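You operate a simulated robot arm through the tools that you are given. There is no shell and no other tool. Be economical: measure what you need, move in short steps, check, and stop when the job is done.

Carry out the task below with a simulated two-armed robot. There is one attempt and no reset: what you move stays moved.

## Task
Change over from mill one to mill two.
Fine: mill one stopped, then its pump off and inlet shut; mill two's inlet open and pump on, then started; leave water, air and outlets as they are.

It is judged by the outcome, as a careful person would: the job done as asked, and still so three seconds after it is handed in. It fails if anything else is knocked over, pushed out of place, dropped, spilled or broken.

## Robot
Two 6-joint arms with two-finger grippers on one trunk, on a base that drives. Base frame: it is fixed to the floor where the robot stands at the start and does not move with it; the origin is under the middle of the robot, x ahead of it, y to its left, z up. Units: mm, degrees, N and s.
The left shoulder is at the start at [61, 143, 900], the right one opposite. With the tool pointing down near the work surface each hand reaches from about 260 to 700 mm from the robot's upright axis, wherever it stands, measured 20 degrees to its own side. Places, roughly: mill one [400, 900, 700]; mill one black box [700, 100, 1200]; mill one inlet valve handle [0, 800, 700]; mill one pump switch [600, 0, 1100]; mill one start button [600, 100, 1200]; mill one stop button [600, 100, 1200]; mill two [2200, 2100, 700]; mill two inlet valve handle [1800, 2100, 600]; mill two pump switch [2400, 1300, 1100]; mill two start button [2300, 1400, 1200]; mill two stop button [2400, 1300, 1200]. Payload 2.45 kg a hand.
Tool frame (each hand has its own): the origin (TCP) lies between the finger pads and is the grasp point; the fingertips stand 26 mm ahead of it; z points along the fingers, y is the line along which they close. The gripper opens to 96 mm. The gripper's body begins 69 mm behind the TCP.
Orientation is that of the tool frame in the base frame, as [roll, pitch, yaw] about the fixed x, y, z axes, in that order (R = Rz(yaw) Ry(pitch) Rx(roll)). With the fingers straight down and closing along the base's y, the tool's x points along the base's -x, its y along +y and its z along -z.

## Interface
- The arms move only by the tool arm_command. It takes "left_plan", "right_plan" or both (then of equal length, played together; a hand with none holds still); each is a list of rows, each a list of 3 entries, a list of its own where there are three numbers: the shift along the tool's x, y, z in units of 40 mm (1.0 is 40 mm), then the turn, a rotation vector about the tool's x, y, z in units of 4 degrees (1.0 is 4 degrees), then the finger opening in mm, from 0 to 96. In form: [[[dx, dy, dz], [rx, ry, rz], claw], ...]. A call has 1 to 10 rows; each row shifts and turns the commanded pose from where the row before left it, along the tool's axes as they then stand. A call with a number of a shift or a turn outside -1 to 1 is refused whole. Each row takes 0.2 s and may step no farther than 50 mm and 8.6 degrees from the row before; otherwise, or with a gripper value out of range, the whole call is refused. A pose out of reach is approached as far as the arm can. The call stops where the force on the tool passes 50 N (or 10 N more than at its start, if that is more) or the arm is blocked; 0.2 s more then pass. Each finger halts on what it meets, pressing with about 31 N; the grip force reading is that of the motor and also rises with nothing between the fingers. The clock runs only during rows and for 0.2 s after the last one: add rows that do not move to give the fingers time. The reply holds the time, the measured pose of the TCP, the force on the tool along the base axes, the opening and the grip force, in the units named above and with some noise, with the torque about the TCP (base axes, N m) and any sound that the robot's microphone picked up.
- Cameras (640 x 400 px; columns grow to the right, rows downward): "scene" is now at [126.1, 50.2, 1510.2]; the picture's right is [0.61, -0.79, -0.00], its down [-0.54, -0.42, -0.73] and it looks along [0.58, 0.45, -0.68] (base axes); focal length 214 px, centre (320, 200). "left" rides on the left gripper at [82, -3, -98] in its tool frame; the picture's right is [0.04, 1.00, 0.00], its down [-0.73, 0.03, -0.68] and it looks along [-0.68, 0.03, 0.73] (tool axes); focal length 256 px, centre (320, 200). "right" rides on the right gripper at [82, 3, -98] in its tool frame; the picture's right is [-0.04, 1.00, 0.00], its down [-0.73, -0.03, -0.68] and it looks along [-0.68, -0.03, 0.73] (tool axes); focal length 256 px, centre (320, 200). There is no depth. A picture from a camera that has moved, and an enlarged one, comes with that camera's place and axes in the base frame and with its lens.
- camera(camera): a new picture of that camera. No time passes.
- move_column(by): slides the trunk up (or, below 0, down) by that many mm; the arms and the scene camera ride with it, the base frame stays. It gives what a move gives, with no picture.
- steer(legs): drives the robot by 1 to 6 legs, each [ahead, turn to the left] in mm and degrees, along the robot's own axes; the way and the turn of a leg run together, so that a leg with both is an arc; at most 1500 mm and 180 degrees a leg. The arms and the cameras ride along, it lands a little off, and it stops where it bumps. It gives what a move gives.
- turn_head(pan, tilt): turns the head with the scene camera to pan (to the left, within 86 degrees either way) and tilt (down, from -29 to 69), counted from straight ahead of the robot. It gives what a move gives.
- inspect(camera, box): a new picture of the part [left, top, right, bottom] of that camera's present view, enlarged. No time passes.
- job_done(): hands the job in; it is judged then, once.

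Work in short steps. Places have to be worked out from the pictures, the camera data and where the tool is seen: move nearer, look again, correct. Check each grasp and each placing, and mend what went wrong. You have 120 turns and 100 pictures in all, those below and enlarged ones among them. Open the grippers and draw the arms clear of the work before you hand the job in, unless the task says otherwise; then end with one line.

The tools are called by a JSON object that holds its "name" and its "arguments". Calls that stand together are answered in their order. arm_command: Moves the arms, as the interface text tells. Its arguments: {"type":"object","properties":{"left_plan":{"type":"array","items":{"type":"array"}},"right_plan":{"type":"array","items":{"type":"array"}}},"required":[]} The other tools are called the same way: move_column (by) slides the trunk up or down; steer (legs) drives the base; turn_head (pan, tilt) turns the head that bears the scene camera; camera (camera) takes a picture; inspect (camera, box) takes an enlarged picture of a part of a camera's view; job_done () hands the job in.

At the start:

```text
clock: 0.0
left_tcp_pos: [368.0, 386.1, 999.4]
left_tcp_rot: [-180.0, 0.0, 180.0]
left_ft_force: [0.1, -0.2, 0.5]
left_ft_torque: [-0.02, 0.02, -0.01]
left_opening: 96.0
left_gripper_force: 0.0
right_tcp_pos: [503.9, 41.6, 999.2]
right_tcp_rot: [-179.9, 0.0, -180.0]
right_ft_force: [-0.3, 0.2, -1.3]
right_ft_torque: [-0.02, 0.08, -0.01]
right_opening: 95.9
right_gripper_force: 0.0
trunk travel left (down, up): [-525.0, 65.0]
robot x, y, heading: [2.0, 3.2, -0.2]
head pan, tilt: [37.9, 43.1]
```

scene: 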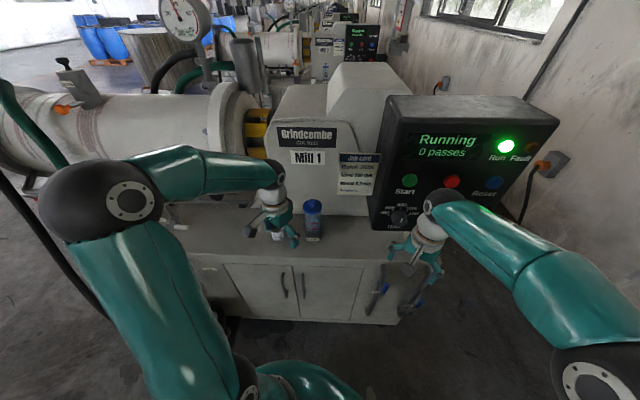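
right: 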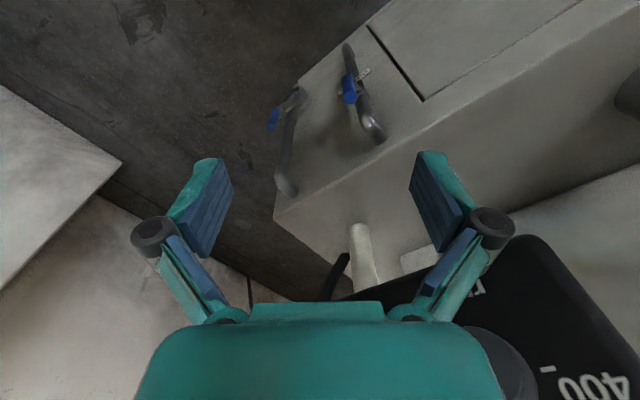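
left: 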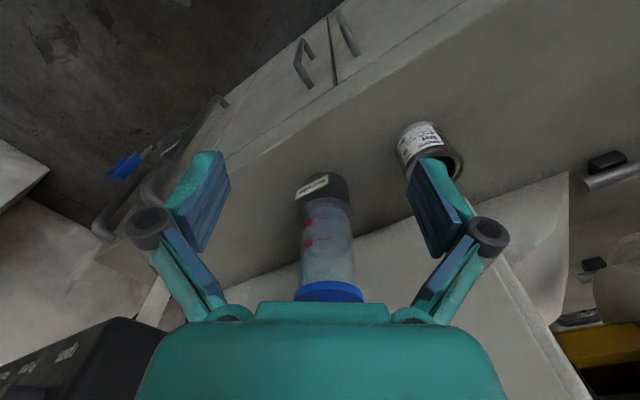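

The panel of mill 1 shows Running; the right arm is near it. I look closer at the panel and job card.

{"name": "inspect", "arguments": {"camera": "scene", "box": [330, 80, 610, 255]}}

{"name": "inspect", "arguments": {"camera": "scene", "box": [0, 0, 420, 200]}}

```text
2.29 times, centred on (470, 168) of scene
camera zoom: at [126.1, 50.2, 1510.2], right [0.61, -0.79, 0.0], down [-0.54, -0.42, -0.73], along [0.58, 0.45, -0.68], focal length 490 px, centre (-23, 274)
```

zoom: 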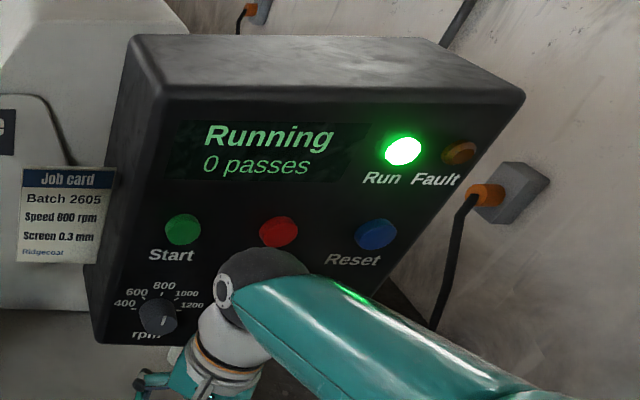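

```text
1.52 times, centred on (210, 100) of scene
camera zoom: at [126.1, 50.2, 1510.2], right [0.61, -0.79, 0.0], down [-0.54, -0.42, -0.73], along [0.58, 0.45, -0.68], focal length 327 px, centre (488, 352)
```

zoom: 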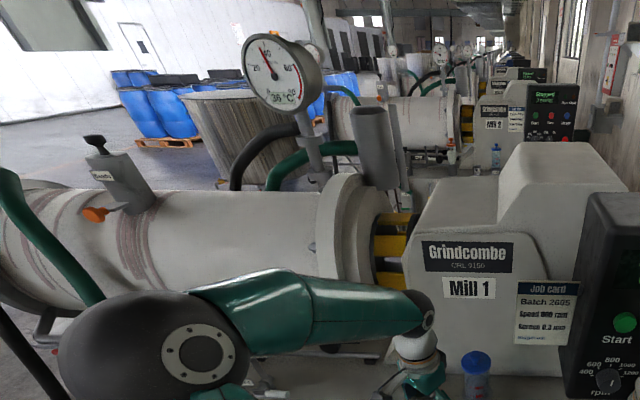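

The right forearm hides the stop button and the pump switch. I draw the right hand back and to the right to clear the view.

{"name": "arm_command", "arguments": {"right_plan": [[[0.9, -0.8, 0], [0, 0, 0], 96], [[0.9, -0.8, 0], [0, 0, 0], 96], [[0.9, -0.8, 0], [0, 0, 0], 60], [[0.9, -0.8, 0], [0, 0, 0], 30], [[0.9, -0.8, 0], [0, 0, 0], 0], [[0, -0.8, 0], [0, 0, 0], 0], [[0, -0.8, 0], [0, 0, 0], 0]]}}

{"name": "camera", "arguments": {"camera": "scene"}}

```text
clock: 1.6
left_tcp_pos: [366.4, 386.4, 1000.2]
left_tcp_rot: [180.0, -0.1, 179.9]
left_ft_force: [-1.0, -0.4, -0.9]
left_ft_torque: [0.0, -0.02, -0.01]
left_opening: 95.9
left_gripper_force: 0.1
right_tcp_pos: [323.4, -182.3, 999.5]
right_tcp_rot: [179.9, 0.0, -180.0]
right_ft_force: [-0.2, 0.4, 0.0]
right_ft_torque: [0.0, -0.01, 0.0]
right_opening: 0.3
right_gripper_force: 28.6
trunk travel left (down, up): [-525.0, 65.0]
robot x, y, heading: [0.1, 1.0, -0.2]
head pan, tilt: [37.9, 43.1]
```

```text
94 pictures are left
camera scene: at [124.9, 49.6, 1510.4], right [0.61, -0.79, 0.0], down [-0.54, -0.42, -0.73], along [0.58, 0.45, -0.68], focal length 214 px, centre (320, 200)
```

scene: 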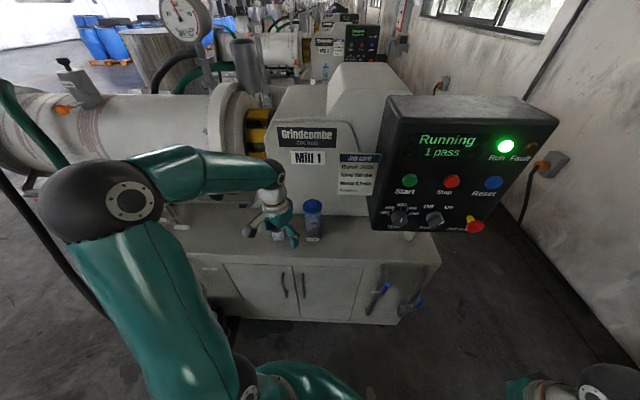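

{"name": "inspect", "arguments": {"camera": "scene", "box": [360, 100, 552, 220]}}

{"name": "inspect", "arguments": {"camera": "scene", "box": [350, 200, 510, 320]}}

{"name": "inspect", "arguments": {"camera": "scene", "box": [240, 0, 400, 100]}}

```text
3.33 times, centred on (456, 160) of scene
camera zoom: at [124.9, 49.6, 1510.4], right [0.61, -0.79, 0.0], down [-0.54, -0.42, -0.73], along [0.58, 0.45, -0.68], focal length 715 px, centre (-133, 333)
```

zoom: 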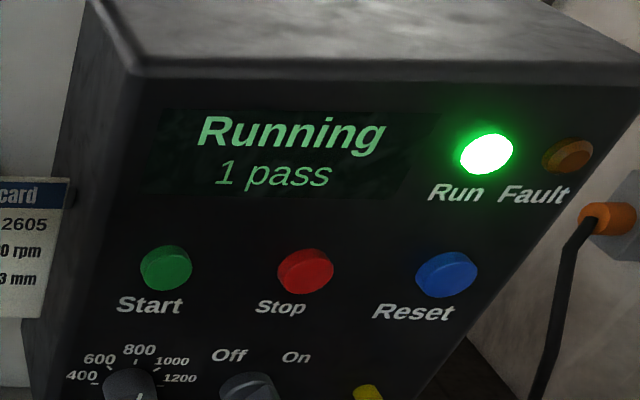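

```text
3.33 times, centred on (430, 260) of scene
camera zoom: at [124.9, 49.6, 1510.4], right [0.61, -0.79, 0.0], down [-0.54, -0.42, -0.73], along [0.58, 0.45, -0.68], focal length 715 px, centre (-47, 0)
```

zoom: 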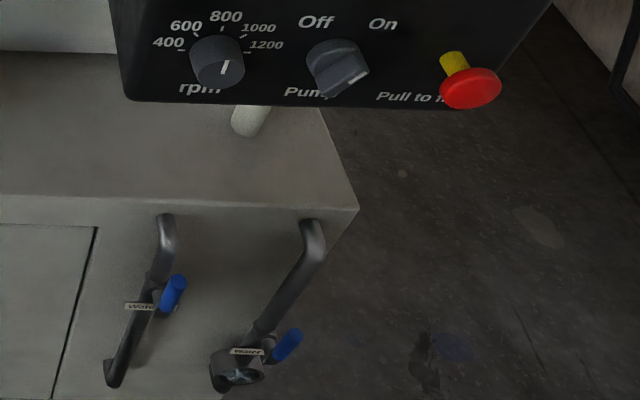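

```text
4.00 times, centred on (320, 50) of scene
camera zoom: at [124.9, 49.6, 1510.4], right [0.61, -0.79, 0.0], down [-0.54, -0.42, -0.73], along [0.58, 0.45, -0.68], focal length 858 px, centre (320, 800)
```

zoom: 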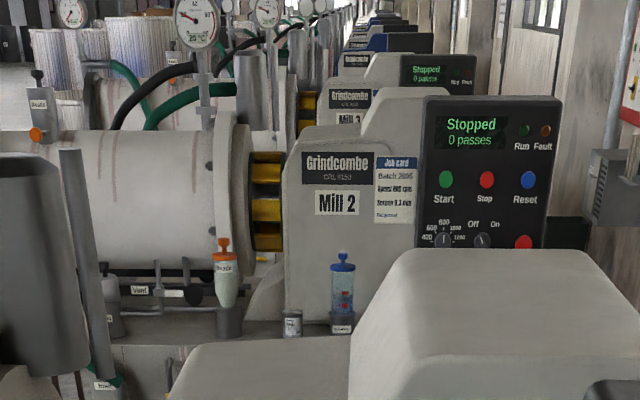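

The panel has Start/Stop/Reset, pump knob Off/On and an emergency button. I raise the right hand and begin turning it to point horizontally at the panel (about 35° left).

{"name": "arm_command", "arguments": {"right_plan": [[[-0.6, 0.6, -0.8], [0, 0, 0], 0], [[-0.6, 0.6, -0.8], [0, 0, 0], 0], [[-0.6, 0.6, -0.8], [0, 0, 0], 0], [[-0.6, 0.6, -0.8], [0, 0, 0], 0], [[0, 0, 0], [-0.313, -0.988, -0.313], 0], [[0, 0, 0], [-0.313, -0.988, -0.313], 0], [[0, 0, 0], [-0.313, -0.988, -0.313], 0], [[0, 0, 0], [-0.313, -0.988, -0.313], 0], [[0, 0, 0], [-0.313, -0.988, -0.313], 0], [[0, 0, 0], [-0.313, -0.988, -0.313], 0]]}}

{"name": "arm_command", "arguments": {"right_plan": [[[0, 0, 0], [-0.313, -0.988, -0.313], 0], [[0, 0, 0], [-0.313, -0.988, -0.313], 0], [[0, 0, 0], [-0.313, -0.988, -0.313], 0], [[0, 0, 0], [-0.313, -0.988, -0.313], 0], [[0, 0, 0], [-0.313, -0.988, -0.313], 0], [[0, 0, 0], [-0.313, -0.988, -0.313], 0], [[0, 0, 0], [-0.313, -0.988, -0.313], 0], [[0, 0, 0], [-0.313, -0.988, -0.313], 0]]}}

{"name": "arm_command", "arguments": {"right_plan": [[[0, 0, 0], [-0.313, -0.988, -0.313], 0], [[0, 0, 0], [-0.313, -0.988, -0.313], 0], [[0, 0, 0], [-0.313, -0.988, -0.313], 0], [[0, 0, 0], [-0.313, -0.988, -0.313], 0], [[0, 0, 0], [-0.313, -0.988, -0.313], 0], [[0, 0, 0], [-0.313, -0.988, -0.313], 0], [[0, 0, 0], [-0.313, -0.988, -0.313], 0], [[0, 0, 0], [-0.313, -0.988, -0.313], 0]]}}

{"name": "camera", "arguments": {"camera": "right"}}

{"name": "camera", "arguments": {"camera": "scene"}}

```text
clock: 3.8
left_tcp_pos: [368.4, 385.1, 999.4]
left_tcp_rot: [180.0, 0.0, -180.0]
left_ft_force: [0.1, -0.7, 1.2]
left_ft_torque: [-0.02, 0.04, 0.01]
left_opening: 96.1
left_gripper_force: 0.0
right_tcp_pos: [419.1, -86.0, 1127.7]
right_tcp_rot: [173.7, 24.0, -173.7]
right_ft_force: [-0.1, 0.8, 0.6]
right_ft_torque: [-0.01, 0.01, -0.03]
right_opening: 0.0
right_gripper_force: 28.5
trunk travel left (down, up): [-525.0, 65.0]
robot x, y, heading: [0.3, 0.7, 0.2]
head pan, tilt: [37.9, 43.1]
```

```text
clock: 5.6
left_tcp_pos: [368.2, 384.9, 999.9]
left_tcp_rot: [179.9, 0.1, -179.9]
left_ft_force: [-0.4, -0.4, -0.2]
left_ft_torque: [0.02, -0.01, -0.03]
left_opening: 96.1
left_gripper_force: 0.1
right_tcp_pos: [419.9, -86.0, 1126.2]
right_tcp_rot: [167.4, 56.8, -167.7]
right_ft_force: [0.0, 0.4, -0.4]
right_ft_torque: [0.0, 0.0, 0.01]
right_opening: 0.3
right_gripper_force: 28.3
trunk travel left (down, up): [-525.0, 65.0]
robot x, y, heading: [-1.9, -4.8, 0.1]
head pan, tilt: [37.9, 43.1]
```

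```text
clock: 7.4
left_tcp_pos: [367.8, 385.2, 1000.1]
left_tcp_rot: [-179.9, -0.1, -180.0]
left_ft_force: [0.7, -0.3, 0.2]
left_ft_torque: [0.01, 0.0, 0.02]
left_opening: 96.0
left_gripper_force: 0.1
right_tcp_pos: [390.2, 8.4, 1233.8]
right_tcp_rot: [180.0, 89.8, -145.3]
right_ft_force: [-0.1, 0.3, 0.4]
right_ft_torque: [0.01, 0.03, 0.0]
right_opening: 0.0
right_gripper_force: 28.4
right hand out of reach, approached as far as the arm can: row 3, 4, 5, 6, 7, 8
trunk travel left (down, up): [-525.0, 65.0]
robot x, y, heading: [0.5, -0.1, -0.1]
head pan, tilt: [37.9, 43.1]
```

```text
90 pictures are left
camera right: at [308.0, -44.2, 1151.0], right [-0.57, 0.82, 0.04], down [-0.54, -0.41, 0.74], along [0.62, 0.4, 0.68], focal length 256 px, centre (320, 200)
```

right: 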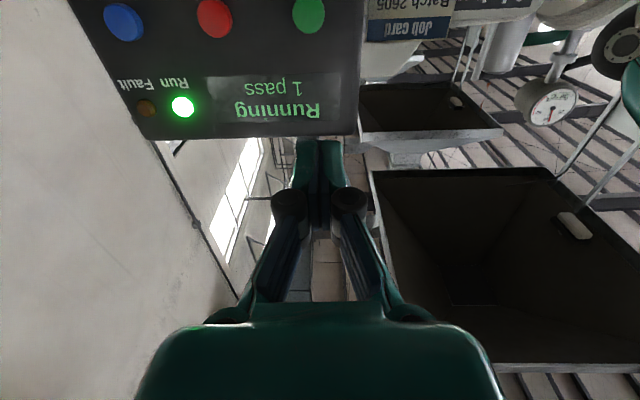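

```text
89 pictures are left
camera scene: at [125.6, 50.4, 1510.2], right [0.61, -0.79, 0.0], down [-0.54, -0.42, -0.73], along [0.58, 0.45, -0.68], focal length 214 px, centre (320, 200)
```

scene: 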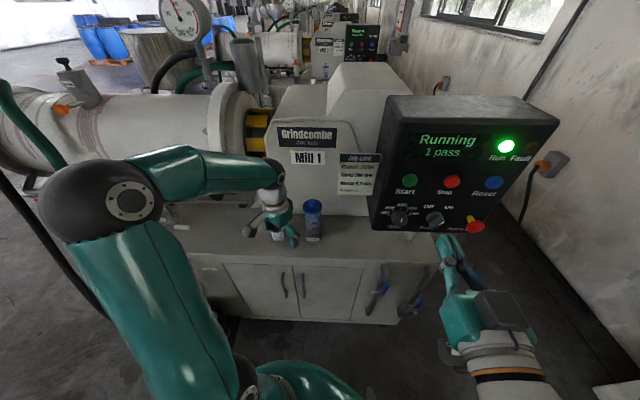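

Triangulating both views: Stop ≈ (643, 52, 1190), Start ≈ (589, 135, 1189), panel vertical with inward normal ≈ (0.81, 0.58, 0). I move the closed right fingers in front of Stop, leaving some distance.

{"name": "arm_command", "arguments": {"right_plan": [[[0.2, -0.54, 0.5], [0, 0, 0], 0], [[0.2, -0.54, 0.5], [0, 0, 0], 0], [[0.2, -0.54, 0.5], [0, 0, 0], 0], [[0.2, -0.54, 0.5], [0, 0, 0], 0], [[0.2, -0.54, 0.5], [0, 0, 0], 0]]}}

```text
clock: 8.6
left_tcp_pos: [369.0, 386.8, 997.9]
left_tcp_rot: [180.0, -0.1, 179.9]
left_ft_force: [0.1, 0.1, -0.2]
left_ft_torque: [-0.01, -0.03, 0.01]
left_opening: 96.0
left_gripper_force: 0.1
right_tcp_pos: [457.8, 56.7, 1257.1]
right_tcp_rot: [175.1, 89.6, -150.5]
right_ft_force: [0.6, -0.1, 0.2]
right_ft_torque: [0.0, 0.02, 0.0]
right_opening: 0.1
right_gripper_force: 29.1
right hand out of reach, approached as far as the arm can: row 1, 2, 3, 4, 5
trunk travel left (down, up): [-525.0, 65.0]
robot x, y, heading: [-3.1, 0.8, -0.0]
head pan, tilt: [37.9, 43.1]
```

The hand drifts since nearby poses are out of reach at this orientation; the goal itself is farther from the shoulder, so I try shifting across toward it.

{"name": "arm_command", "arguments": {"right_plan": [[[0.4, -0.7, 0.5], [0, 0, 0], 0], [[0.4, -0.7, 0.4], [0, 0, 0], 0], [[0.4, -0.7, 0.2], [0, 0, 0], 0], [[0.4, -0.7, 0.2], [0, 0, 0], 0]]}}

{"name": "camera", "arguments": {"camera": "scene"}}

```text
clock: 9.6
left_tcp_pos: [368.5, 386.1, 997.7]
left_tcp_rot: [180.0, 0.0, 180.0]
left_ft_force: [0.1, 0.3, 0.0]
left_ft_torque: [-0.03, -0.02, -0.02]
left_opening: 95.7
left_gripper_force: 0.0
right_tcp_pos: [487.4, 77.9, 1256.5]
right_tcp_rot: [177.7, 89.3, -148.5]
right_ft_force: [-0.4, -0.4, -1.1]
right_ft_torque: [0.0, -0.03, 0.02]
right_opening: 0.2
right_gripper_force: 28.2
right hand out of reach, approached as far as the arm can: row 1, 2, 3, 4
trunk travel left (down, up): [-525.0, 65.0]
robot x, y, heading: [-3.2, 0.1, -0.2]
head pan, tilt: [37.9, 43.1]
```

```text
88 pictures are left
camera scene: at [126.5, 50.6, 1510.2], right [0.61, -0.79, 0.0], down [-0.54, -0.42, -0.73], along [0.58, 0.45, -0.68], focal length 214 px, centre (320, 200)
```

scene: 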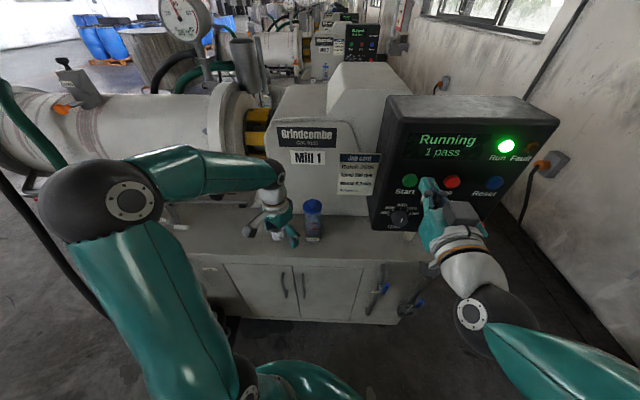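

The wrist can't do this heading from here; I'd rather square the base to the panel. First I turn the right hand back to straight ahead while retracting it, and draw the left hand in and up.

{"name": "arm_command", "arguments": {"right_plan": [[[0, -0.5, -0.6], [1, 0, 0], 0], [[0, -0.5, -0.6], [1, 0, 0], 0], [[0, -0.5, -0.4], [1, 0, 0], 0], [[0, -0.5, -0.2], [1, 0, 0], 0], [[0, -0.5, 0], [1, 0, 0], 0], [[0, -0.5, 0], [1, 0, 0], 0], [[0, 0, 0], [1, 0, 0], 0], [[0, 0, 0], [1, 0, 0], 0], [[0, 0, 0], [0.7, 0, 0], 0]], "left_plan": [[[0, 0, -1], [0, 0, 0], 96], [[0, 0, -1], [0, 0, 0], 60], [[0, 0, -1], [0, 0, 0], 30], [[0.6, -0.6, 0], [0, 0, 0], 0], [[0.6, -0.6, 0], [0, 0, 0], 0], [[0.6, -0.6, 0], [0, 0, 0], 0], [[0.6, -0.5, 0], [0, 0, 0], 0], [[0, 0, 0], [0, 0, 0], 0], [[0, 0, 0], [0, 0, 0], 0]]}}

{"name": "camera", "arguments": {"camera": "scene"}}

```text
clock: 11.6
left_tcp_pos: [271.9, 294.1, 1120.1]
left_tcp_rot: [180.0, -0.1, 179.9]
left_ft_force: [-0.5, -0.6, -0.4]
left_ft_torque: [0.01, -0.01, 0.0]
left_opening: 0.1
left_gripper_force: 28.5
right_tcp_pos: [475.5, -66.0, 1259.1]
right_tcp_rot: [-117.0, 89.9, -116.9]
right_ft_force: [-0.3, 0.0, -0.4]
right_ft_torque: [0.02, 0.0, 0.0]
right_opening: 0.0
right_gripper_force: 29.1
trunk travel left (down, up): [-525.0, 65.0]
robot x, y, heading: [0.7, -0.8, 0.1]
head pan, tilt: [37.9, 43.1]
```

```text
87 pictures are left
camera scene: at [125.2, 50.5, 1510.3], right [0.61, -0.79, 0.0], down [-0.54, -0.42, -0.73], along [0.58, 0.45, -0.68], focal length 214 px, centre (320, 200)
```

scene: 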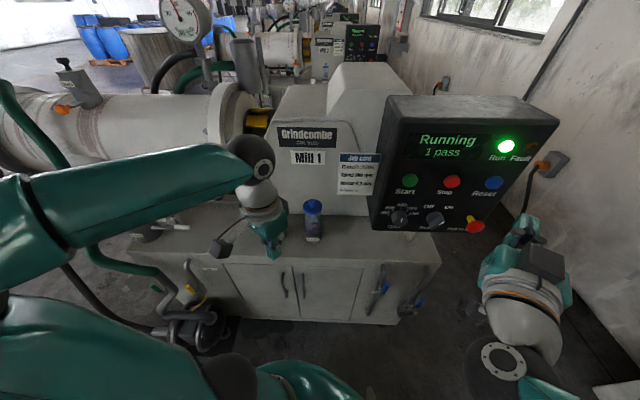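

The straight-ahead hand works. I pull the right hand back 60 mm and turn the base 35.7° left in place.

{"name": "arm_command", "arguments": {"right_plan": [[[0, 0, -0.8], [0, 0, 0], 0], [[0, 0, -0.8], [0, 0, 0], 0]]}}

{"name": "steer", "arguments": {"legs": [[0, 35.7]]}}

{"name": "turn_head", "arguments": {"pan": -25, "tilt": 35}}

{"name": "camera", "arguments": {"camera": "scene"}}

```text
clock: 12.2
left_tcp_pos: [273.0, 293.4, 1121.0]
left_tcp_rot: [-180.0, 0.0, 180.0]
left_ft_force: [0.2, -0.4, 0.6]
left_ft_torque: [-0.01, 0.01, -0.04]
left_opening: 0.0
left_gripper_force: 28.7
right_tcp_pos: [409.5, -66.4, 1257.3]
right_tcp_rot: [-8.4, 90.0, -8.0]
right_ft_force: [0.0, 0.6, -0.2]
right_ft_torque: [0.01, 0.0, -0.04]
right_opening: 0.0
right_gripper_force: 28.3
trunk travel left (down, up): [-525.0, 65.0]
robot x, y, heading: [-0.3, -2.4, 0.2]
head pan, tilt: [37.9, 43.1]
```

```text
clock: 14.5
left_tcp_pos: [43.4, 398.6, 1120.4]
left_tcp_rot: [179.9, 0.0, -143.4]
left_ft_force: [-0.2, 0.0, 0.0]
left_ft_torque: [-0.01, -0.01, -0.04]
left_opening: 0.0
left_gripper_force: 28.3
right_tcp_pos: [369.6, 192.7, 1257.4]
right_tcp_rot: [160.9, 90.0, -162.1]
right_ft_force: [-0.5, -0.4, -0.2]
right_ft_torque: [-0.01, 0.03, 0.03]
right_opening: 0.2
right_gripper_force: 28.0
trunk travel left (down, up): [-525.0, 65.0]
robot x, y, heading: [5.0, -7.4, 36.5]
head pan, tilt: [37.9, 43.1]
```

```text
clock: 15.9
left_tcp_pos: [44.1, 398.9, 1121.4]
left_tcp_rot: [-180.0, 0.0, -143.5]
left_ft_force: [-0.8, 0.6, -0.1]
left_ft_torque: [0.01, 0.01, 0.0]
left_opening: 0.0
left_gripper_force: 28.9
right_tcp_pos: [369.4, 191.7, 1258.8]
right_tcp_rot: [-15.8, 90.0, 21.1]
right_ft_force: [-0.3, -0.3, -0.3]
right_ft_torque: [0.0, 0.0, 0.02]
right_opening: 0.0
right_gripper_force: 28.8
trunk travel left (down, up): [-525.0, 65.0]
robot x, y, heading: [7.9, -9.0, 36.4]
head pan, tilt: [-25.0, 35.0]
```

```text
86 pictures are left
camera scene: at [142.4, 42.4, 1522.3], right [0.2, -0.98, 0.0], down [-0.56, -0.11, -0.82], along [0.8, 0.16, -0.57], focal length 214 px, centre (320, 200)
```

scene: 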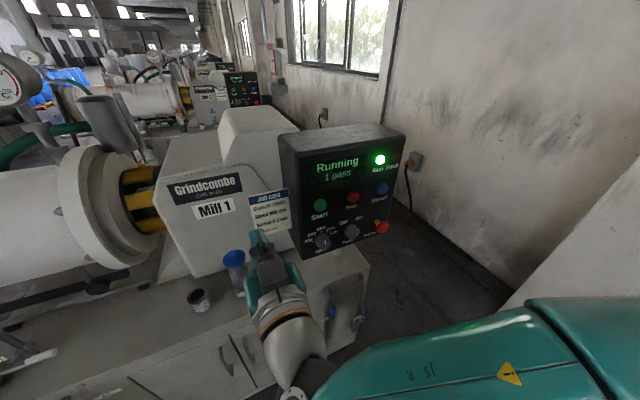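

The right hand is now square to the panel, ~140 mm back from the buttons and 273 mm left of Stop. I move it right and down to line up with Stop.

{"name": "arm_command", "arguments": {"right_plan": [[[0.21, -0.85, 0], [0, 0, 0], 0], [[0.21, -0.85, 0], [0, 0, 0], 0], [[0.21, -0.85, 0], [0, 0, 0], 0], [[0.21, -0.85, 0], [0, 0, 0], 0], [[0.21, -0.85, 0], [0, 0, 0], 0], [[0.21, -0.85, 0], [0, 0, 0], 0], [[0.21, -0.85, 0], [0, 0, 0], 0], [[0.21, -0.85, 0], [0, 0, 0], 0]]}}

{"name": "camera", "arguments": {"camera": "right"}}

{"name": "camera", "arguments": {"camera": "scene"}}

```text
clock: 17.7
left_tcp_pos: [43.3, 398.2, 1121.5]
left_tcp_rot: [180.0, -0.1, -143.3]
left_ft_force: [-0.4, 0.0, -0.4]
left_ft_torque: [-0.01, 0.01, 0.01]
left_opening: 0.0
left_gripper_force: 28.9
right_tcp_pos: [498.8, 37.6, 1257.9]
right_tcp_rot: [-176.7, 89.8, -140.1]
right_ft_force: [-0.2, 0.7, 0.1]
right_ft_torque: [-0.03, -0.02, -0.01]
right_opening: 0.1
right_gripper_force: 28.5
right hand out of reach, approached as far as the arm can: row 2, 3, 4, 5, 6, 7, 8
trunk travel left (down, up): [-525.0, 65.0]
robot x, y, heading: [11.9, -9.0, 36.4]
head pan, tilt: [-25.0, 35.0]
```

```text
85 pictures are left
camera right: at [417.8, -18.7, 1175.1], right [-0.6, 0.8, 0.04], down [-0.52, -0.43, 0.74], along [0.61, 0.42, 0.68], focal length 256 px, centre (320, 200)
```

right: 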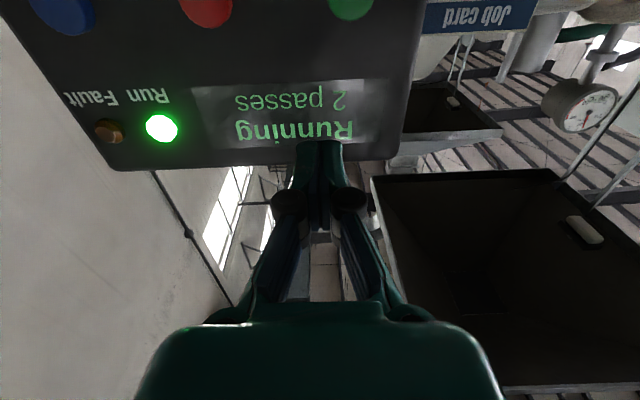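

```text
84 pictures are left
camera scene: at [142.3, 42.2, 1522.4], right [0.2, -0.98, 0.0], down [-0.56, -0.11, -0.82], along [0.8, 0.16, -0.57], focal length 214 px, centre (320, 200)
```

scene: 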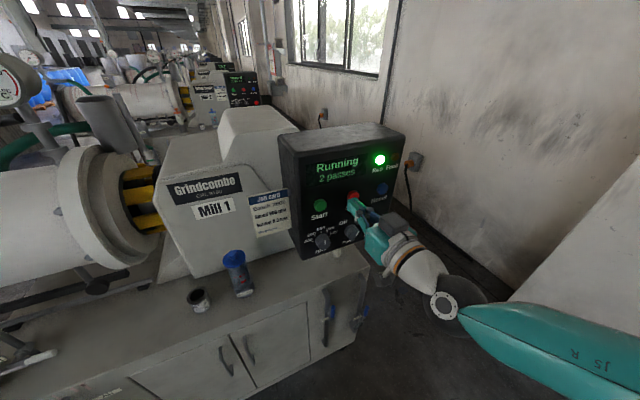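

The hand seems stuck at z≈1257 at this pitch (a limit relative to the shoulder), so I lower the trunk by 67 mm instead and then go right.

{"name": "move_column", "arguments": {"by": -70}}

{"name": "arm_command", "arguments": {"right_plan": [[[0, -0.6, 0], [0, 0, 0], 0], [[0, -0.6, 0], [0, 0, 0], 0], [[0, -0.6, 0], [0, 0, 0], 0]]}}

```text
clock: 18.8
left_tcp_pos: [43.8, 398.6, 1051.8]
left_tcp_rot: [180.0, 0.0, -143.3]
left_ft_force: [0.0, 0.7, -0.1]
left_ft_torque: [0.03, 0.01, 0.01]
left_opening: 0.3
left_gripper_force: 28.9
right_tcp_pos: [497.9, 36.7, 1188.9]
right_tcp_rot: [178.8, 89.8, -144.5]
right_ft_force: [-0.6, -0.2, 0.6]
right_ft_torque: [0.02, 0.01, 0.0]
right_opening: 0.0
right_gripper_force: 28.8
trunk travel left (down, up): [-455.0, 135.0]
robot x, y, heading: [7.6, -11.7, 36.3]
head pan, tilt: [-25.0, 35.0]
```

```text
clock: 19.6
left_tcp_pos: [44.3, 398.4, 1052.3]
left_tcp_rot: [-180.0, 0.0, -143.4]
left_ft_force: [-0.5, 1.1, 0.2]
left_ft_torque: [-0.03, 0.01, -0.01]
left_opening: 0.0
left_gripper_force: 28.0
right_tcp_pos: [502.1, 16.0, 1215.8]
right_tcp_rot: [177.7, 89.7, -145.8]
right_ft_force: [-0.3, 0.7, 0.3]
right_ft_torque: [-0.01, 0.01, 0.01]
right_opening: 0.2
right_gripper_force: 28.1
right hand out of reach, approached as far as the arm can: row 1, 2, 3
trunk travel left (down, up): [-455.0, 135.0]
robot x, y, heading: [5.2, -9.9, 36.6]
head pan, tilt: [-25.0, 35.0]
```

Poses right of the shoulder that close are out of reach; backing the base away would help. I look to both sides first to see what is around.

{"name": "turn_head", "arguments": {"pan": -86, "tilt": 30}}

{"name": "camera", "arguments": {"camera": "scene"}}

{"name": "turn_head", "arguments": {"pan": 86, "tilt": 30}}

{"name": "camera", "arguments": {"camera": "scene"}}

```text
clock: 20.9
left_tcp_pos: [43.7, 398.7, 1050.9]
left_tcp_rot: [-180.0, 0.0, -143.4]
left_ft_force: [-0.1, 0.1, -0.2]
left_ft_torque: [0.01, -0.03, 0.0]
left_opening: 0.0
left_gripper_force: 28.6
right_tcp_pos: [501.9, 16.7, 1216.1]
right_tcp_rot: [178.7, 89.7, -144.9]
right_ft_force: [-1.0, -0.2, 0.2]
right_ft_torque: [0.01, 0.0, 0.0]
right_opening: 0.0
right_gripper_force: 28.1
trunk travel left (down, up): [-455.0, 135.0]
robot x, y, heading: [6.8, -12.9, 36.6]
head pan, tilt: [-85.9, 30.0]
```

```text
83 pictures are left
camera scene: at [114.9, -44.0, 1460.1], right [-0.76, -0.65, 0.0], down [-0.33, 0.38, -0.87], along [0.56, -0.66, -0.5], focal length 214 px, centre (320, 200)
```

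scene: 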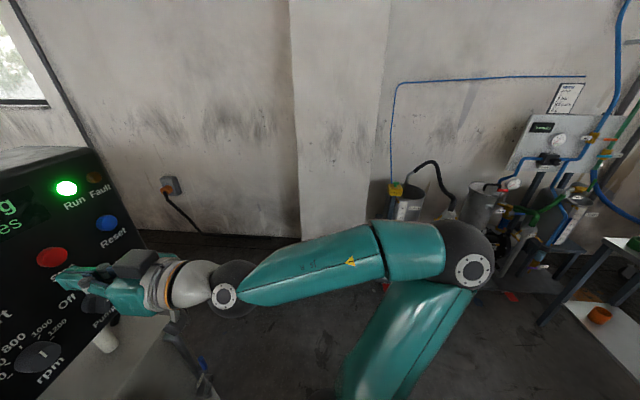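

```text
clock: 23.5
left_tcp_pos: [44.0, 398.8, 1051.2]
left_tcp_rot: [-180.0, 0.1, -143.4]
left_ft_force: [-0.2, 1.3, 0.1]
left_ft_torque: [0.01, 0.04, -0.01]
left_opening: 0.0
left_gripper_force: 29.0
right_tcp_pos: [503.3, 17.4, 1214.9]
right_tcp_rot: [178.6, 89.7, -144.9]
right_ft_force: [0.4, 0.5, -0.6]
right_ft_torque: [-0.03, 0.01, 0.03]
right_opening: 0.0
right_gripper_force: 28.2
trunk travel left (down, up): [-455.0, 135.0]
robot x, y, heading: [9.8, -13.1, 36.6]
head pan, tilt: [85.9, 30.0]
```

```text
82 pictures are left
camera scene: at [7.7, 101.0, 1460.1], right [0.84, 0.54, 0.0], down [0.27, -0.42, -0.87], along [-0.46, 0.73, -0.5], focal length 214 px, centre (320, 200)
```

scene: 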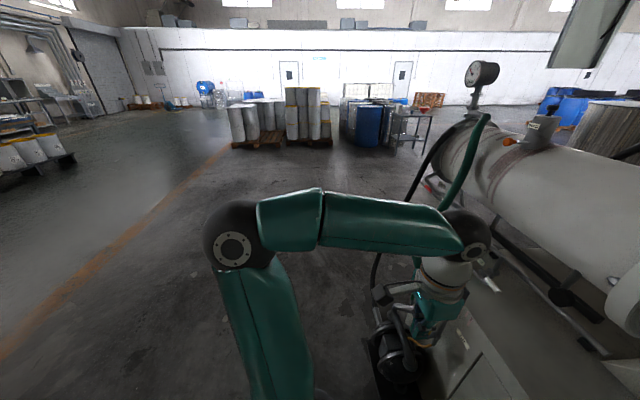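

There is free space behind and to the right. I back up 150 mm and aim the head at the panel.

{"name": "steer", "arguments": {"legs": [[-150, 0]]}}

{"name": "turn_head", "arguments": {"pan": -25, "tilt": 35}}

{"name": "arm_command", "arguments": {"right_plan": [[[0.2, -0.5, 0.8], [0, 0, 0], 0], [[0.2, -0.5, 0.8], [0, 0, 0], 0], [[0.2, -0.4, 0.6], [0, 0, 0], 0]]}}

```text
clock: 24.8
left_tcp_pos: [-74.9, 311.6, 1052.0]
left_tcp_rot: [180.0, 0.1, -143.2]
left_ft_force: [-0.2, 0.3, 0.6]
left_ft_torque: [0.03, -0.02, 0.02]
left_opening: 0.3
left_gripper_force: 28.1
right_tcp_pos: [383.2, -69.6, 1216.1]
right_tcp_rot: [177.1, 89.8, -146.2]
right_ft_force: [-0.4, 0.0, 0.5]
right_ft_torque: [0.03, 0.01, 0.02]
right_opening: 0.3
right_gripper_force: 28.6
trunk travel left (down, up): [-455.0, 135.0]
robot x, y, heading: [-110.7, -95.8, 36.5]
head pan, tilt: [85.9, 30.0]
```

```text
clock: 26.7
left_tcp_pos: [-74.3, 311.4, 1051.2]
left_tcp_rot: [-180.0, 0.0, -143.3]
left_ft_force: [0.2, -0.3, -0.4]
left_ft_torque: [-0.01, 0.03, 0.0]
left_opening: 0.1
left_gripper_force: 28.8
right_tcp_pos: [385.4, -69.2, 1214.9]
right_tcp_rot: [178.3, 89.6, -145.0]
right_ft_force: [0.2, -0.3, 0.0]
right_ft_torque: [0.03, 0.02, -0.02]
right_opening: 0.1
right_gripper_force: 28.6
trunk travel left (down, up): [-455.0, 135.0]
robot x, y, heading: [-106.3, -96.0, 36.9]
head pan, tilt: [-25.0, 35.0]
```

```text
clock: 27.5
left_tcp_pos: [-73.5, 312.3, 1051.6]
left_tcp_rot: [-180.0, 0.0, -143.2]
left_ft_force: [0.7, -1.2, -0.1]
left_ft_torque: [0.0, 0.0, -0.01]
left_opening: 0.1
left_gripper_force: 28.3
right_tcp_pos: [446.8, -17.7, 1226.3]
right_tcp_rot: [180.0, 89.6, -143.7]
right_ft_force: [-0.3, -0.1, 0.3]
right_ft_torque: [0.01, -0.02, 0.0]
right_opening: 0.1
right_gripper_force: 28.8
right hand out of reach, approached as far as the arm can: row 1, 2, 3
trunk travel left (down, up): [-455.0, 135.0]
robot x, y, heading: [-108.1, -95.9, 36.5]
head pan, tilt: [-25.0, 35.0]
```

Still limited, so the wrist pitch seems to be the limit. I pitch the hand down ~28° (pointing forward and down) and see whether the pose becomes reachable.

{"name": "arm_command", "arguments": {"right_plan": [[[0, 0, 0], [0, 1, 0], 0], [[0, 0, 0], [0, 1, 0], 0], [[0, 0, 0], [0, 1, 0], 0], [[0, 0, 0], [0, 1, 0], 0], [[0, 0, 0], [0, 1, 0], 0], [[0, 0, 0], [0, 1, 0], 0], [[0, 0, 0], [0, 1, 0], 0]]}}

{"name": "camera", "arguments": {"camera": "scene"}}

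```text
clock: 29.1
left_tcp_pos: [-72.8, 312.1, 1052.8]
left_tcp_rot: [180.0, 0.1, -143.2]
left_ft_force: [0.1, 0.4, 0.9]
left_ft_torque: [-0.02, 0.0, 0.02]
left_opening: 0.2
left_gripper_force: 28.3
right_tcp_pos: [452.2, -25.4, 1228.3]
right_tcp_rot: [-178.8, 69.3, -144.6]
right_ft_force: [-0.4, 0.4, 0.6]
right_ft_torque: [-0.03, 0.0, 0.01]
right_opening: 0.1
right_gripper_force: 28.3
right hand out of reach, approached as far as the arm can: row 3, 5
trunk travel left (down, up): [-455.0, 135.0]
robot x, y, heading: [-109.9, -101.1, 36.6]
head pan, tilt: [-25.0, 35.0]
```

```text
81 pictures are left
camera scene: at [25.4, -43.9, 1452.3], right [0.2, -0.98, 0.0], down [-0.56, -0.12, -0.82], along [0.8, 0.16, -0.57], focal length 214 px, centre (320, 200)
```

scene: 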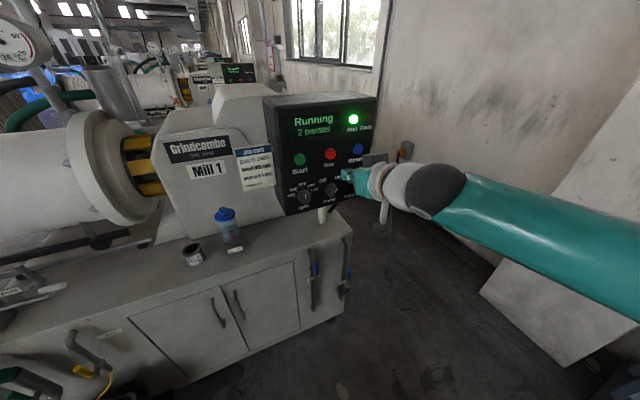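

Row 7 was reachable at about 20° below horizontal, so I keep this tilt and advance toward a point 40 mm before Stop.

{"name": "arm_command", "arguments": {"right_plan": [[[-0.13, -0.3, 0.86], [0, 0, 0], 0], [[-0.13, -0.3, 0.86], [0, 0, 0], 0], [[-0.13, -0.3, 0.86], [0, 0, 0], 0], [[-0.13, -0.3, 0.86], [0, 0, 0], 0]]}}

{"name": "camera", "arguments": {"camera": "right"}}

{"name": "camera", "arguments": {"camera": "scene"}}

```text
clock: 30.1
left_tcp_pos: [-73.4, 312.0, 1053.5]
left_tcp_rot: [-179.9, 0.0, -143.3]
left_ft_force: [0.1, -0.2, 0.3]
left_ft_torque: [-0.03, 0.0, 0.0]
left_opening: 0.0
left_gripper_force: 28.5
right_tcp_pos: [592.9, 10.1, 1198.7]
right_tcp_rot: [-178.8, 69.4, -144.5]
right_ft_force: [0.2, 0.2, -0.3]
right_ft_torque: [0.02, -0.02, -0.03]
right_opening: 0.0
right_gripper_force: 28.4
trunk travel left (down, up): [-455.0, 135.0]
robot x, y, heading: [-113.0, -96.0, 36.4]
head pan, tilt: [-25.0, 35.0]
```

```text
80 pictures are left
camera right: at [492.6, -55.5, 1155.1], right [-0.55, 0.83, 0.03], down [-0.3, -0.23, 0.93], along [0.78, 0.5, 0.38], focal length 256 px, centre (320, 200)
```

right: 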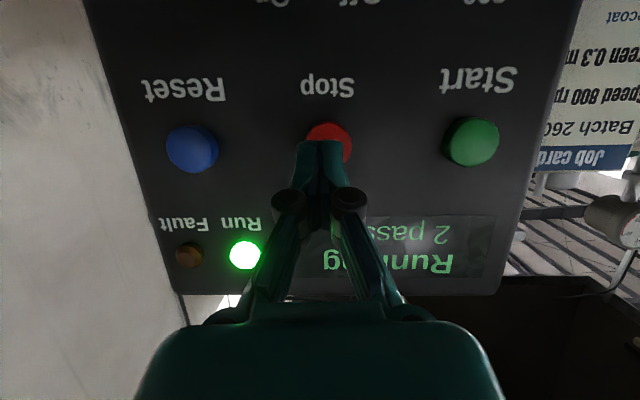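

```text
79 pictures are left
camera scene: at [26.3, -43.7, 1452.2], right [0.2, -0.98, 0.0], down [-0.56, -0.12, -0.82], along [0.8, 0.16, -0.57], focal length 214 px, centre (320, 200)
```

scene: 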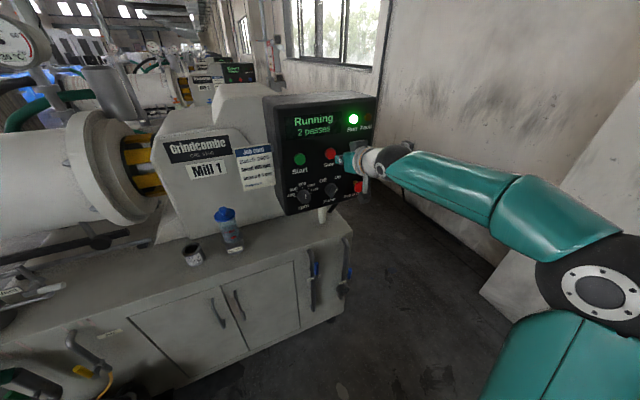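

The fingertips are ~40 mm short of Stop and nearly on its axis. I advance and press in small steps.

{"name": "arm_command", "arguments": {"right_plan": [[[-0.25, 0.1, 0.65], [0, 0, 0], 0], [[-0.04, 0, 0.1], [0, 0, 0], 0], [[-0.04, 0, 0.1], [0, 0, 0], 0], [[-0.04, 0, 0.1], [0, 0, 0], 0], [[-0.04, 0, 0.1], [0, 0, 0], 0]]}}

{"name": "camera", "arguments": {"camera": "right"}}

```text
clock: 31.3
left_tcp_pos: [-77.6, 310.0, 1053.6]
left_tcp_rot: [-180.0, 0.2, -143.2]
left_ft_force: [-0.4, -0.5, 0.8]
left_ft_torque: [-0.01, 0.01, 0.01]
left_opening: 0.1
left_gripper_force: 28.4
right_tcp_pos: [622.8, 37.4, 1200.0]
right_tcp_rot: [-178.8, 69.3, -144.6]
right_ft_force: [-23.9, -13.9, -4.4]
right_ft_torque: [-0.13, -0.02, 0.05]
right_opening: 6.3
right_gripper_force: 28.1
trunk travel left (down, up): [-455.0, 135.0]
robot x, y, heading: [-111.2, -98.9, 36.9]
head pan, tilt: [-25.0, 35.0]
heard: click
```

```text
78 pictures are left
camera right: at [522.3, -27.5, 1156.8], right [-0.55, 0.83, 0.03], down [-0.3, -0.23, 0.93], along [0.78, 0.5, 0.38], focal length 256 px, centre (320, 200)
```

right: 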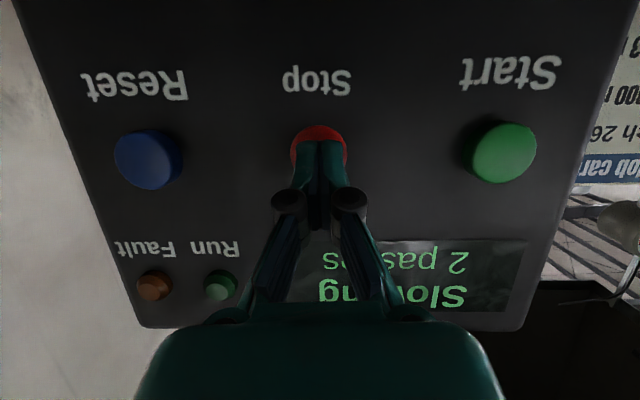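

Click, and the display shows "Slowing". I back off 60 mm, then lower the trunk to view the pump knob while it slows.

{"name": "arm_command", "arguments": {"right_plan": [[[0.3, 0, -0.8], [0, 0, 0], 0], [[0.3, 0, -0.8], [0, 0, 0], 0], [[0, 0, 0], [0, 0, 0], 40]]}}

{"name": "move_column", "arguments": {"by": -130}}

{"name": "camera", "arguments": {"camera": "right"}}

{"name": "inspect", "arguments": {"camera": "scene", "box": [220, 60, 412, 180]}}

```text
clock: 32.1
left_tcp_pos: [-73.2, 313.1, 1052.3]
left_tcp_rot: [-180.0, 0.0, -143.2]
left_ft_force: [0.2, -0.5, -0.7]
left_ft_torque: [0.0, 0.03, 0.02]
left_opening: 0.3
left_gripper_force: 29.0
right_tcp_pos: [569.6, 3.0, 1198.7]
right_tcp_rot: [-178.8, 69.4, -144.5]
right_ft_force: [-0.5, 0.1, -0.5]
right_ft_torque: [0.01, -0.01, -0.01]
right_opening: 40.3
right_gripper_force: 0.2
trunk travel left (down, up): [-455.0, 135.0]
robot x, y, heading: [-110.9, -102.5, 36.5]
head pan, tilt: [-25.0, 35.0]
```

```text
clock: 33.7
left_tcp_pos: [-73.8, 311.7, 922.4]
left_tcp_rot: [-179.9, 0.0, -143.2]
left_ft_force: [0.2, -0.1, 0.0]
left_ft_torque: [0.01, 0.01, -0.03]
left_opening: 0.0
left_gripper_force: 27.7
right_tcp_pos: [568.7, 3.1, 1068.7]
right_tcp_rot: [-178.8, 69.4, -144.5]
right_ft_force: [-1.0, 0.1, -0.7]
right_ft_torque: [0.01, -0.01, 0.01]
right_opening: 40.2
right_gripper_force: 0.1
trunk travel left (down, up): [-325.0, 265.0]
robot x, y, heading: [-112.9, -95.6, 36.6]
head pan, tilt: [-25.0, 35.0]
```

```text
77 pictures are left
camera right: at [467.9, -62.7, 1025.2], right [-0.55, 0.83, 0.03], down [-0.3, -0.23, 0.93], along [0.78, 0.5, 0.38], focal length 256 px, centre (320, 200)
```

right: 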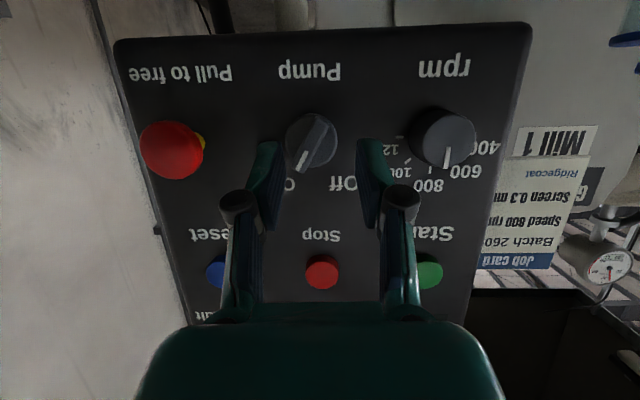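

```text
3.33 times, centred on (316, 120) of scene
camera zoom: at [25.3, -44.0, 1322.4], right [0.2, -0.98, 0.0], down [-0.56, -0.12, -0.82], along [0.8, 0.17, -0.57], focal length 715 px, centre (333, 467)
```

zoom: 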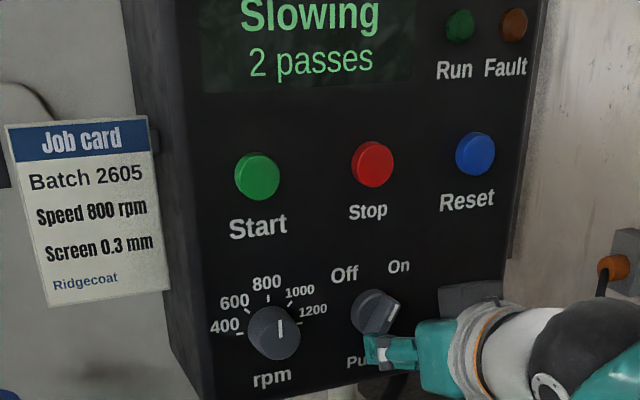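

Still slowing. I zoom in on the pump knob to see its shape and angle.

{"name": "inspect", "arguments": {"camera": "right", "box": [240, 80, 400, 200]}}

```text
3.33 times, centred on (320, 140) of right
camera zoom: at [467.9, -62.7, 1025.2], right [-0.55, 0.83, 0.03], down [-0.3, -0.23, 0.93], along [0.78, 0.5, 0.38], focal length 853 px, centre (320, 400)
```

zoom: 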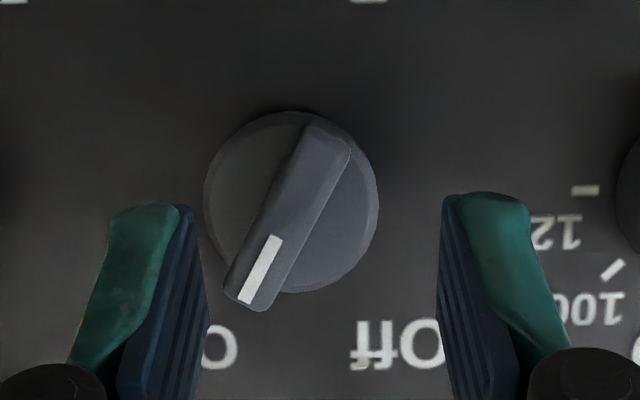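

The knob is a 41 mm disc with a bar about 27° clockwise from vertical (On), centred ≈ (644, 43, 1059). I roll the hand 27° about the panel normal to align the fingers with the bar, and shift 11 mm right.

{"name": "arm_command", "arguments": {"right_plan": [[[0, -0.28, 0], [-0.353, 0, 0.935], 40], [[0, 0, 0], [-0.353, 0, 0.935], 40], [[0, 0, 0], [-0.353, 0, 0.935], 40], [[0, 0, 0], [-0.353, 0, 0.935], 40], [[0, 0, 0], [-0.353, 0, 0.935], 40], [[0, 0, 0], [-0.353, 0, 0.935], 40], [[0, 0, 0], [-0.26, 0, 0.7], 40]]}}

{"name": "camera", "arguments": {"camera": "right"}}

{"name": "inspect", "arguments": {"camera": "scene", "box": [220, 60, 412, 180]}}

```text
clock: 35.3
left_tcp_pos: [-73.3, 312.4, 922.2]
left_tcp_rot: [179.9, 0.0, -143.2]
left_ft_force: [0.0, 0.2, -0.6]
left_ft_torque: [-0.03, -0.01, 0.01]
left_opening: 0.1
left_gripper_force: 28.0
right_tcp_pos: [574.2, -7.3, 1067.1]
right_tcp_rot: [125.2, 56.7, 164.4]
right_ft_force: [0.1, 0.2, 0.5]
right_ft_torque: [-0.04, 0.03, 0.0]
right_opening: 40.3
right_gripper_force: 0.1
trunk travel left (down, up): [-325.0, 265.0]
robot x, y, heading: [-113.5, -96.2, 36.6]
head pan, tilt: [-25.0, 35.0]
```

```text
74 pictures are left
camera right: at [463.4, -57.3, 1031.1], right [-0.48, 0.73, 0.48], down [-0.06, -0.58, 0.81], along [0.87, 0.36, 0.32], focal length 256 px, centre (320, 200)
```

right: 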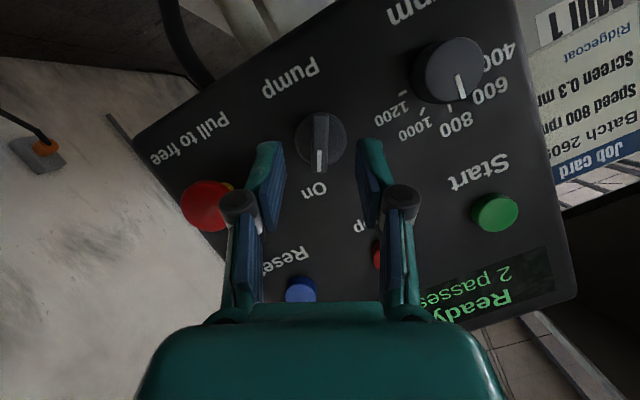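

```text
3.33 times, centred on (316, 120) of scene
camera zoom: at [25.4, -44.0, 1322.3], right [0.2, -0.98, 0.0], down [-0.56, -0.12, -0.82], along [0.8, 0.16, -0.57], focal length 715 px, centre (333, 467)
```

zoom: 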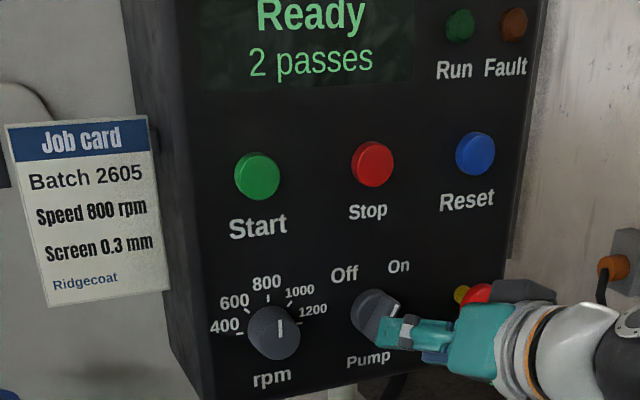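

Mill 1 now reads "Ready" (stopped). Fingers are aligned with the bar, so I advance ~59 mm along the normal to straddle it.

{"name": "arm_command", "arguments": {"right_plan": [[[-0.2, -0.03, 0.55], [0, 0, 0], 40], [[-0.2, -0.03, 0.55], [0, 0, 0], 40], [[-0.05, 0, 0.14], [0, 0, 0], 40], [[-0.05, 0, 0.14], [0, 0, 0], 40]]}}

{"name": "camera", "arguments": {"camera": "right"}}

```text
clock: 36.3
left_tcp_pos: [-74.5, 311.7, 922.8]
left_tcp_rot: [-180.0, -0.1, -143.1]
left_ft_force: [0.0, -0.7, 0.1]
left_ft_torque: [0.01, 0.0, 0.01]
left_opening: 0.2
left_gripper_force: 29.1
right_tcp_pos: [625.7, 24.9, 1066.6]
right_tcp_rot: [125.0, 56.9, 164.4]
right_ft_force: [-0.7, -0.1, 0.0]
right_ft_torque: [-0.04, -0.01, -0.01]
right_opening: 40.6
right_gripper_force: 0.4
trunk travel left (down, up): [-325.0, 265.0]
robot x, y, heading: [-105.6, -98.2, 36.7]
head pan, tilt: [-25.0, 35.0]
```

```text
72 pictures are left
camera right: at [513.4, -24.8, 1030.1], right [-0.48, 0.73, 0.48], down [-0.06, -0.58, 0.81], along [0.87, 0.36, 0.32], focal length 256 px, centre (320, 200)
```

right: 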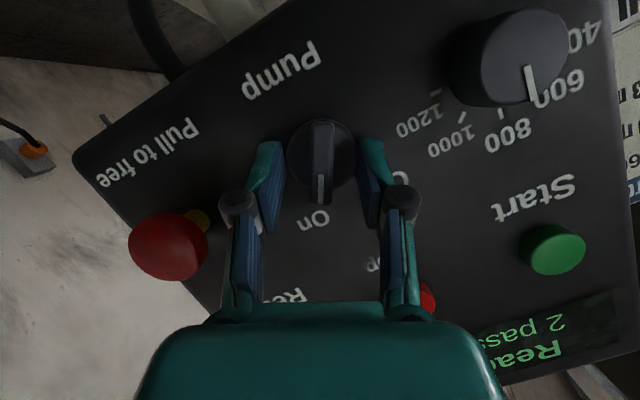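

The fingers straddle the bar; I close on it.

{"name": "arm_command", "arguments": {"right_plan": [[[-0.03, 0, 0.09], [0, 0, 0], 40], [[0, 0, 0], [0, 0, 0], 10], [[0, 0, 0], [0, 0, 0], 8], [[0, 0, 0], [0, 0, 0], 8]]}}

{"name": "camera", "arguments": {"camera": "right"}}

```text
clock: 37.3
left_tcp_pos: [-74.9, 312.1, 922.5]
left_tcp_rot: [-179.9, -0.1, -143.2]
left_ft_force: [0.3, -0.8, -0.1]
left_ft_torque: [-0.03, 0.02, 0.0]
left_opening: 0.0
left_gripper_force: 28.5
right_tcp_pos: [626.7, 26.4, 1068.1]
right_tcp_rot: [125.2, 56.9, 164.4]
right_ft_force: [-4.4, 3.7, 5.5]
right_ft_torque: [-0.01, 0.13, 0.47]
right_opening: 38.0
right_gripper_force: 45.6
trunk travel left (down, up): [-325.0, 265.0]
robot x, y, heading: [-114.0, -98.1, 36.5]
head pan, tilt: [-25.0, 35.0]
```

```text
71 pictures are left
camera right: at [514.8, -22.8, 1031.0], right [-0.48, 0.73, 0.48], down [-0.06, -0.58, 0.81], along [0.87, 0.36, 0.33], focal length 256 px, centre (320, 200)
```

right: 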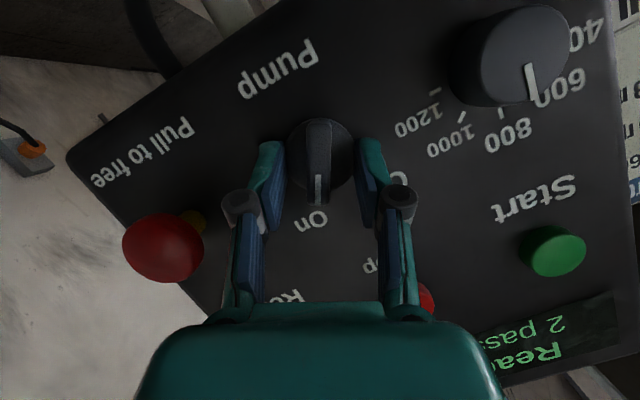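

Opening 38 mm means I grip the disc, not the bar. I open, back off 10 mm and close again on the bar.

{"name": "arm_command", "arguments": {"right_plan": [[[0, 0, 0], [0, 0, 0], 50], [[0.09, 0, -0.24], [0, 0, 0], 50], [[0, 0, 0], [0, 0, 0], 20], [[0, 0, 0], [0, 0, 0], 5], [[0, 0, 0], [0, 0, 0], 5]]}}

{"name": "camera", "arguments": {"camera": "right"}}

```text
clock: 38.5
left_tcp_pos: [-74.6, 312.4, 922.8]
left_tcp_rot: [180.0, 0.0, -143.2]
left_ft_force: [-0.2, 0.0, -0.8]
left_ft_torque: [-0.03, -0.01, 0.0]
left_opening: 0.0
left_gripper_force: 28.1
right_tcp_pos: [619.2, 22.8, 1066.4]
right_tcp_rot: [125.3, 56.8, 164.6]
right_ft_force: [-1.2, 4.9, 0.5]
right_ft_torque: [0.1, -0.03, 0.11]
right_opening: 12.0
right_gripper_force: 38.5
trunk travel left (down, up): [-325.0, 265.0]
robot x, y, heading: [-110.3, -95.7, 36.6]
head pan, tilt: [-25.0, 35.0]
```

```text
70 pictures are left
camera right: at [506.8, -27.8, 1029.8], right [-0.48, 0.73, 0.48], down [-0.06, -0.58, 0.82], along [0.87, 0.36, 0.32], focal length 256 px, centre (320, 200)
```

right: 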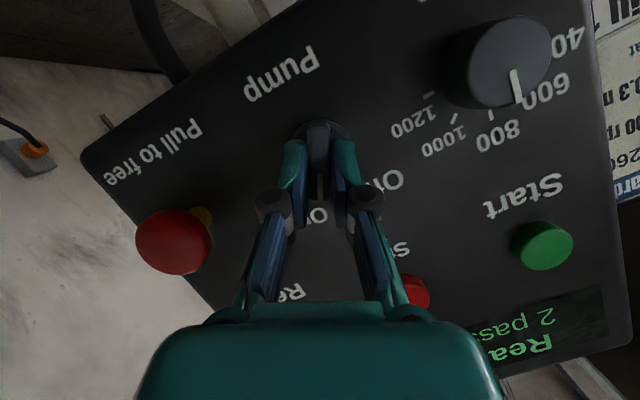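

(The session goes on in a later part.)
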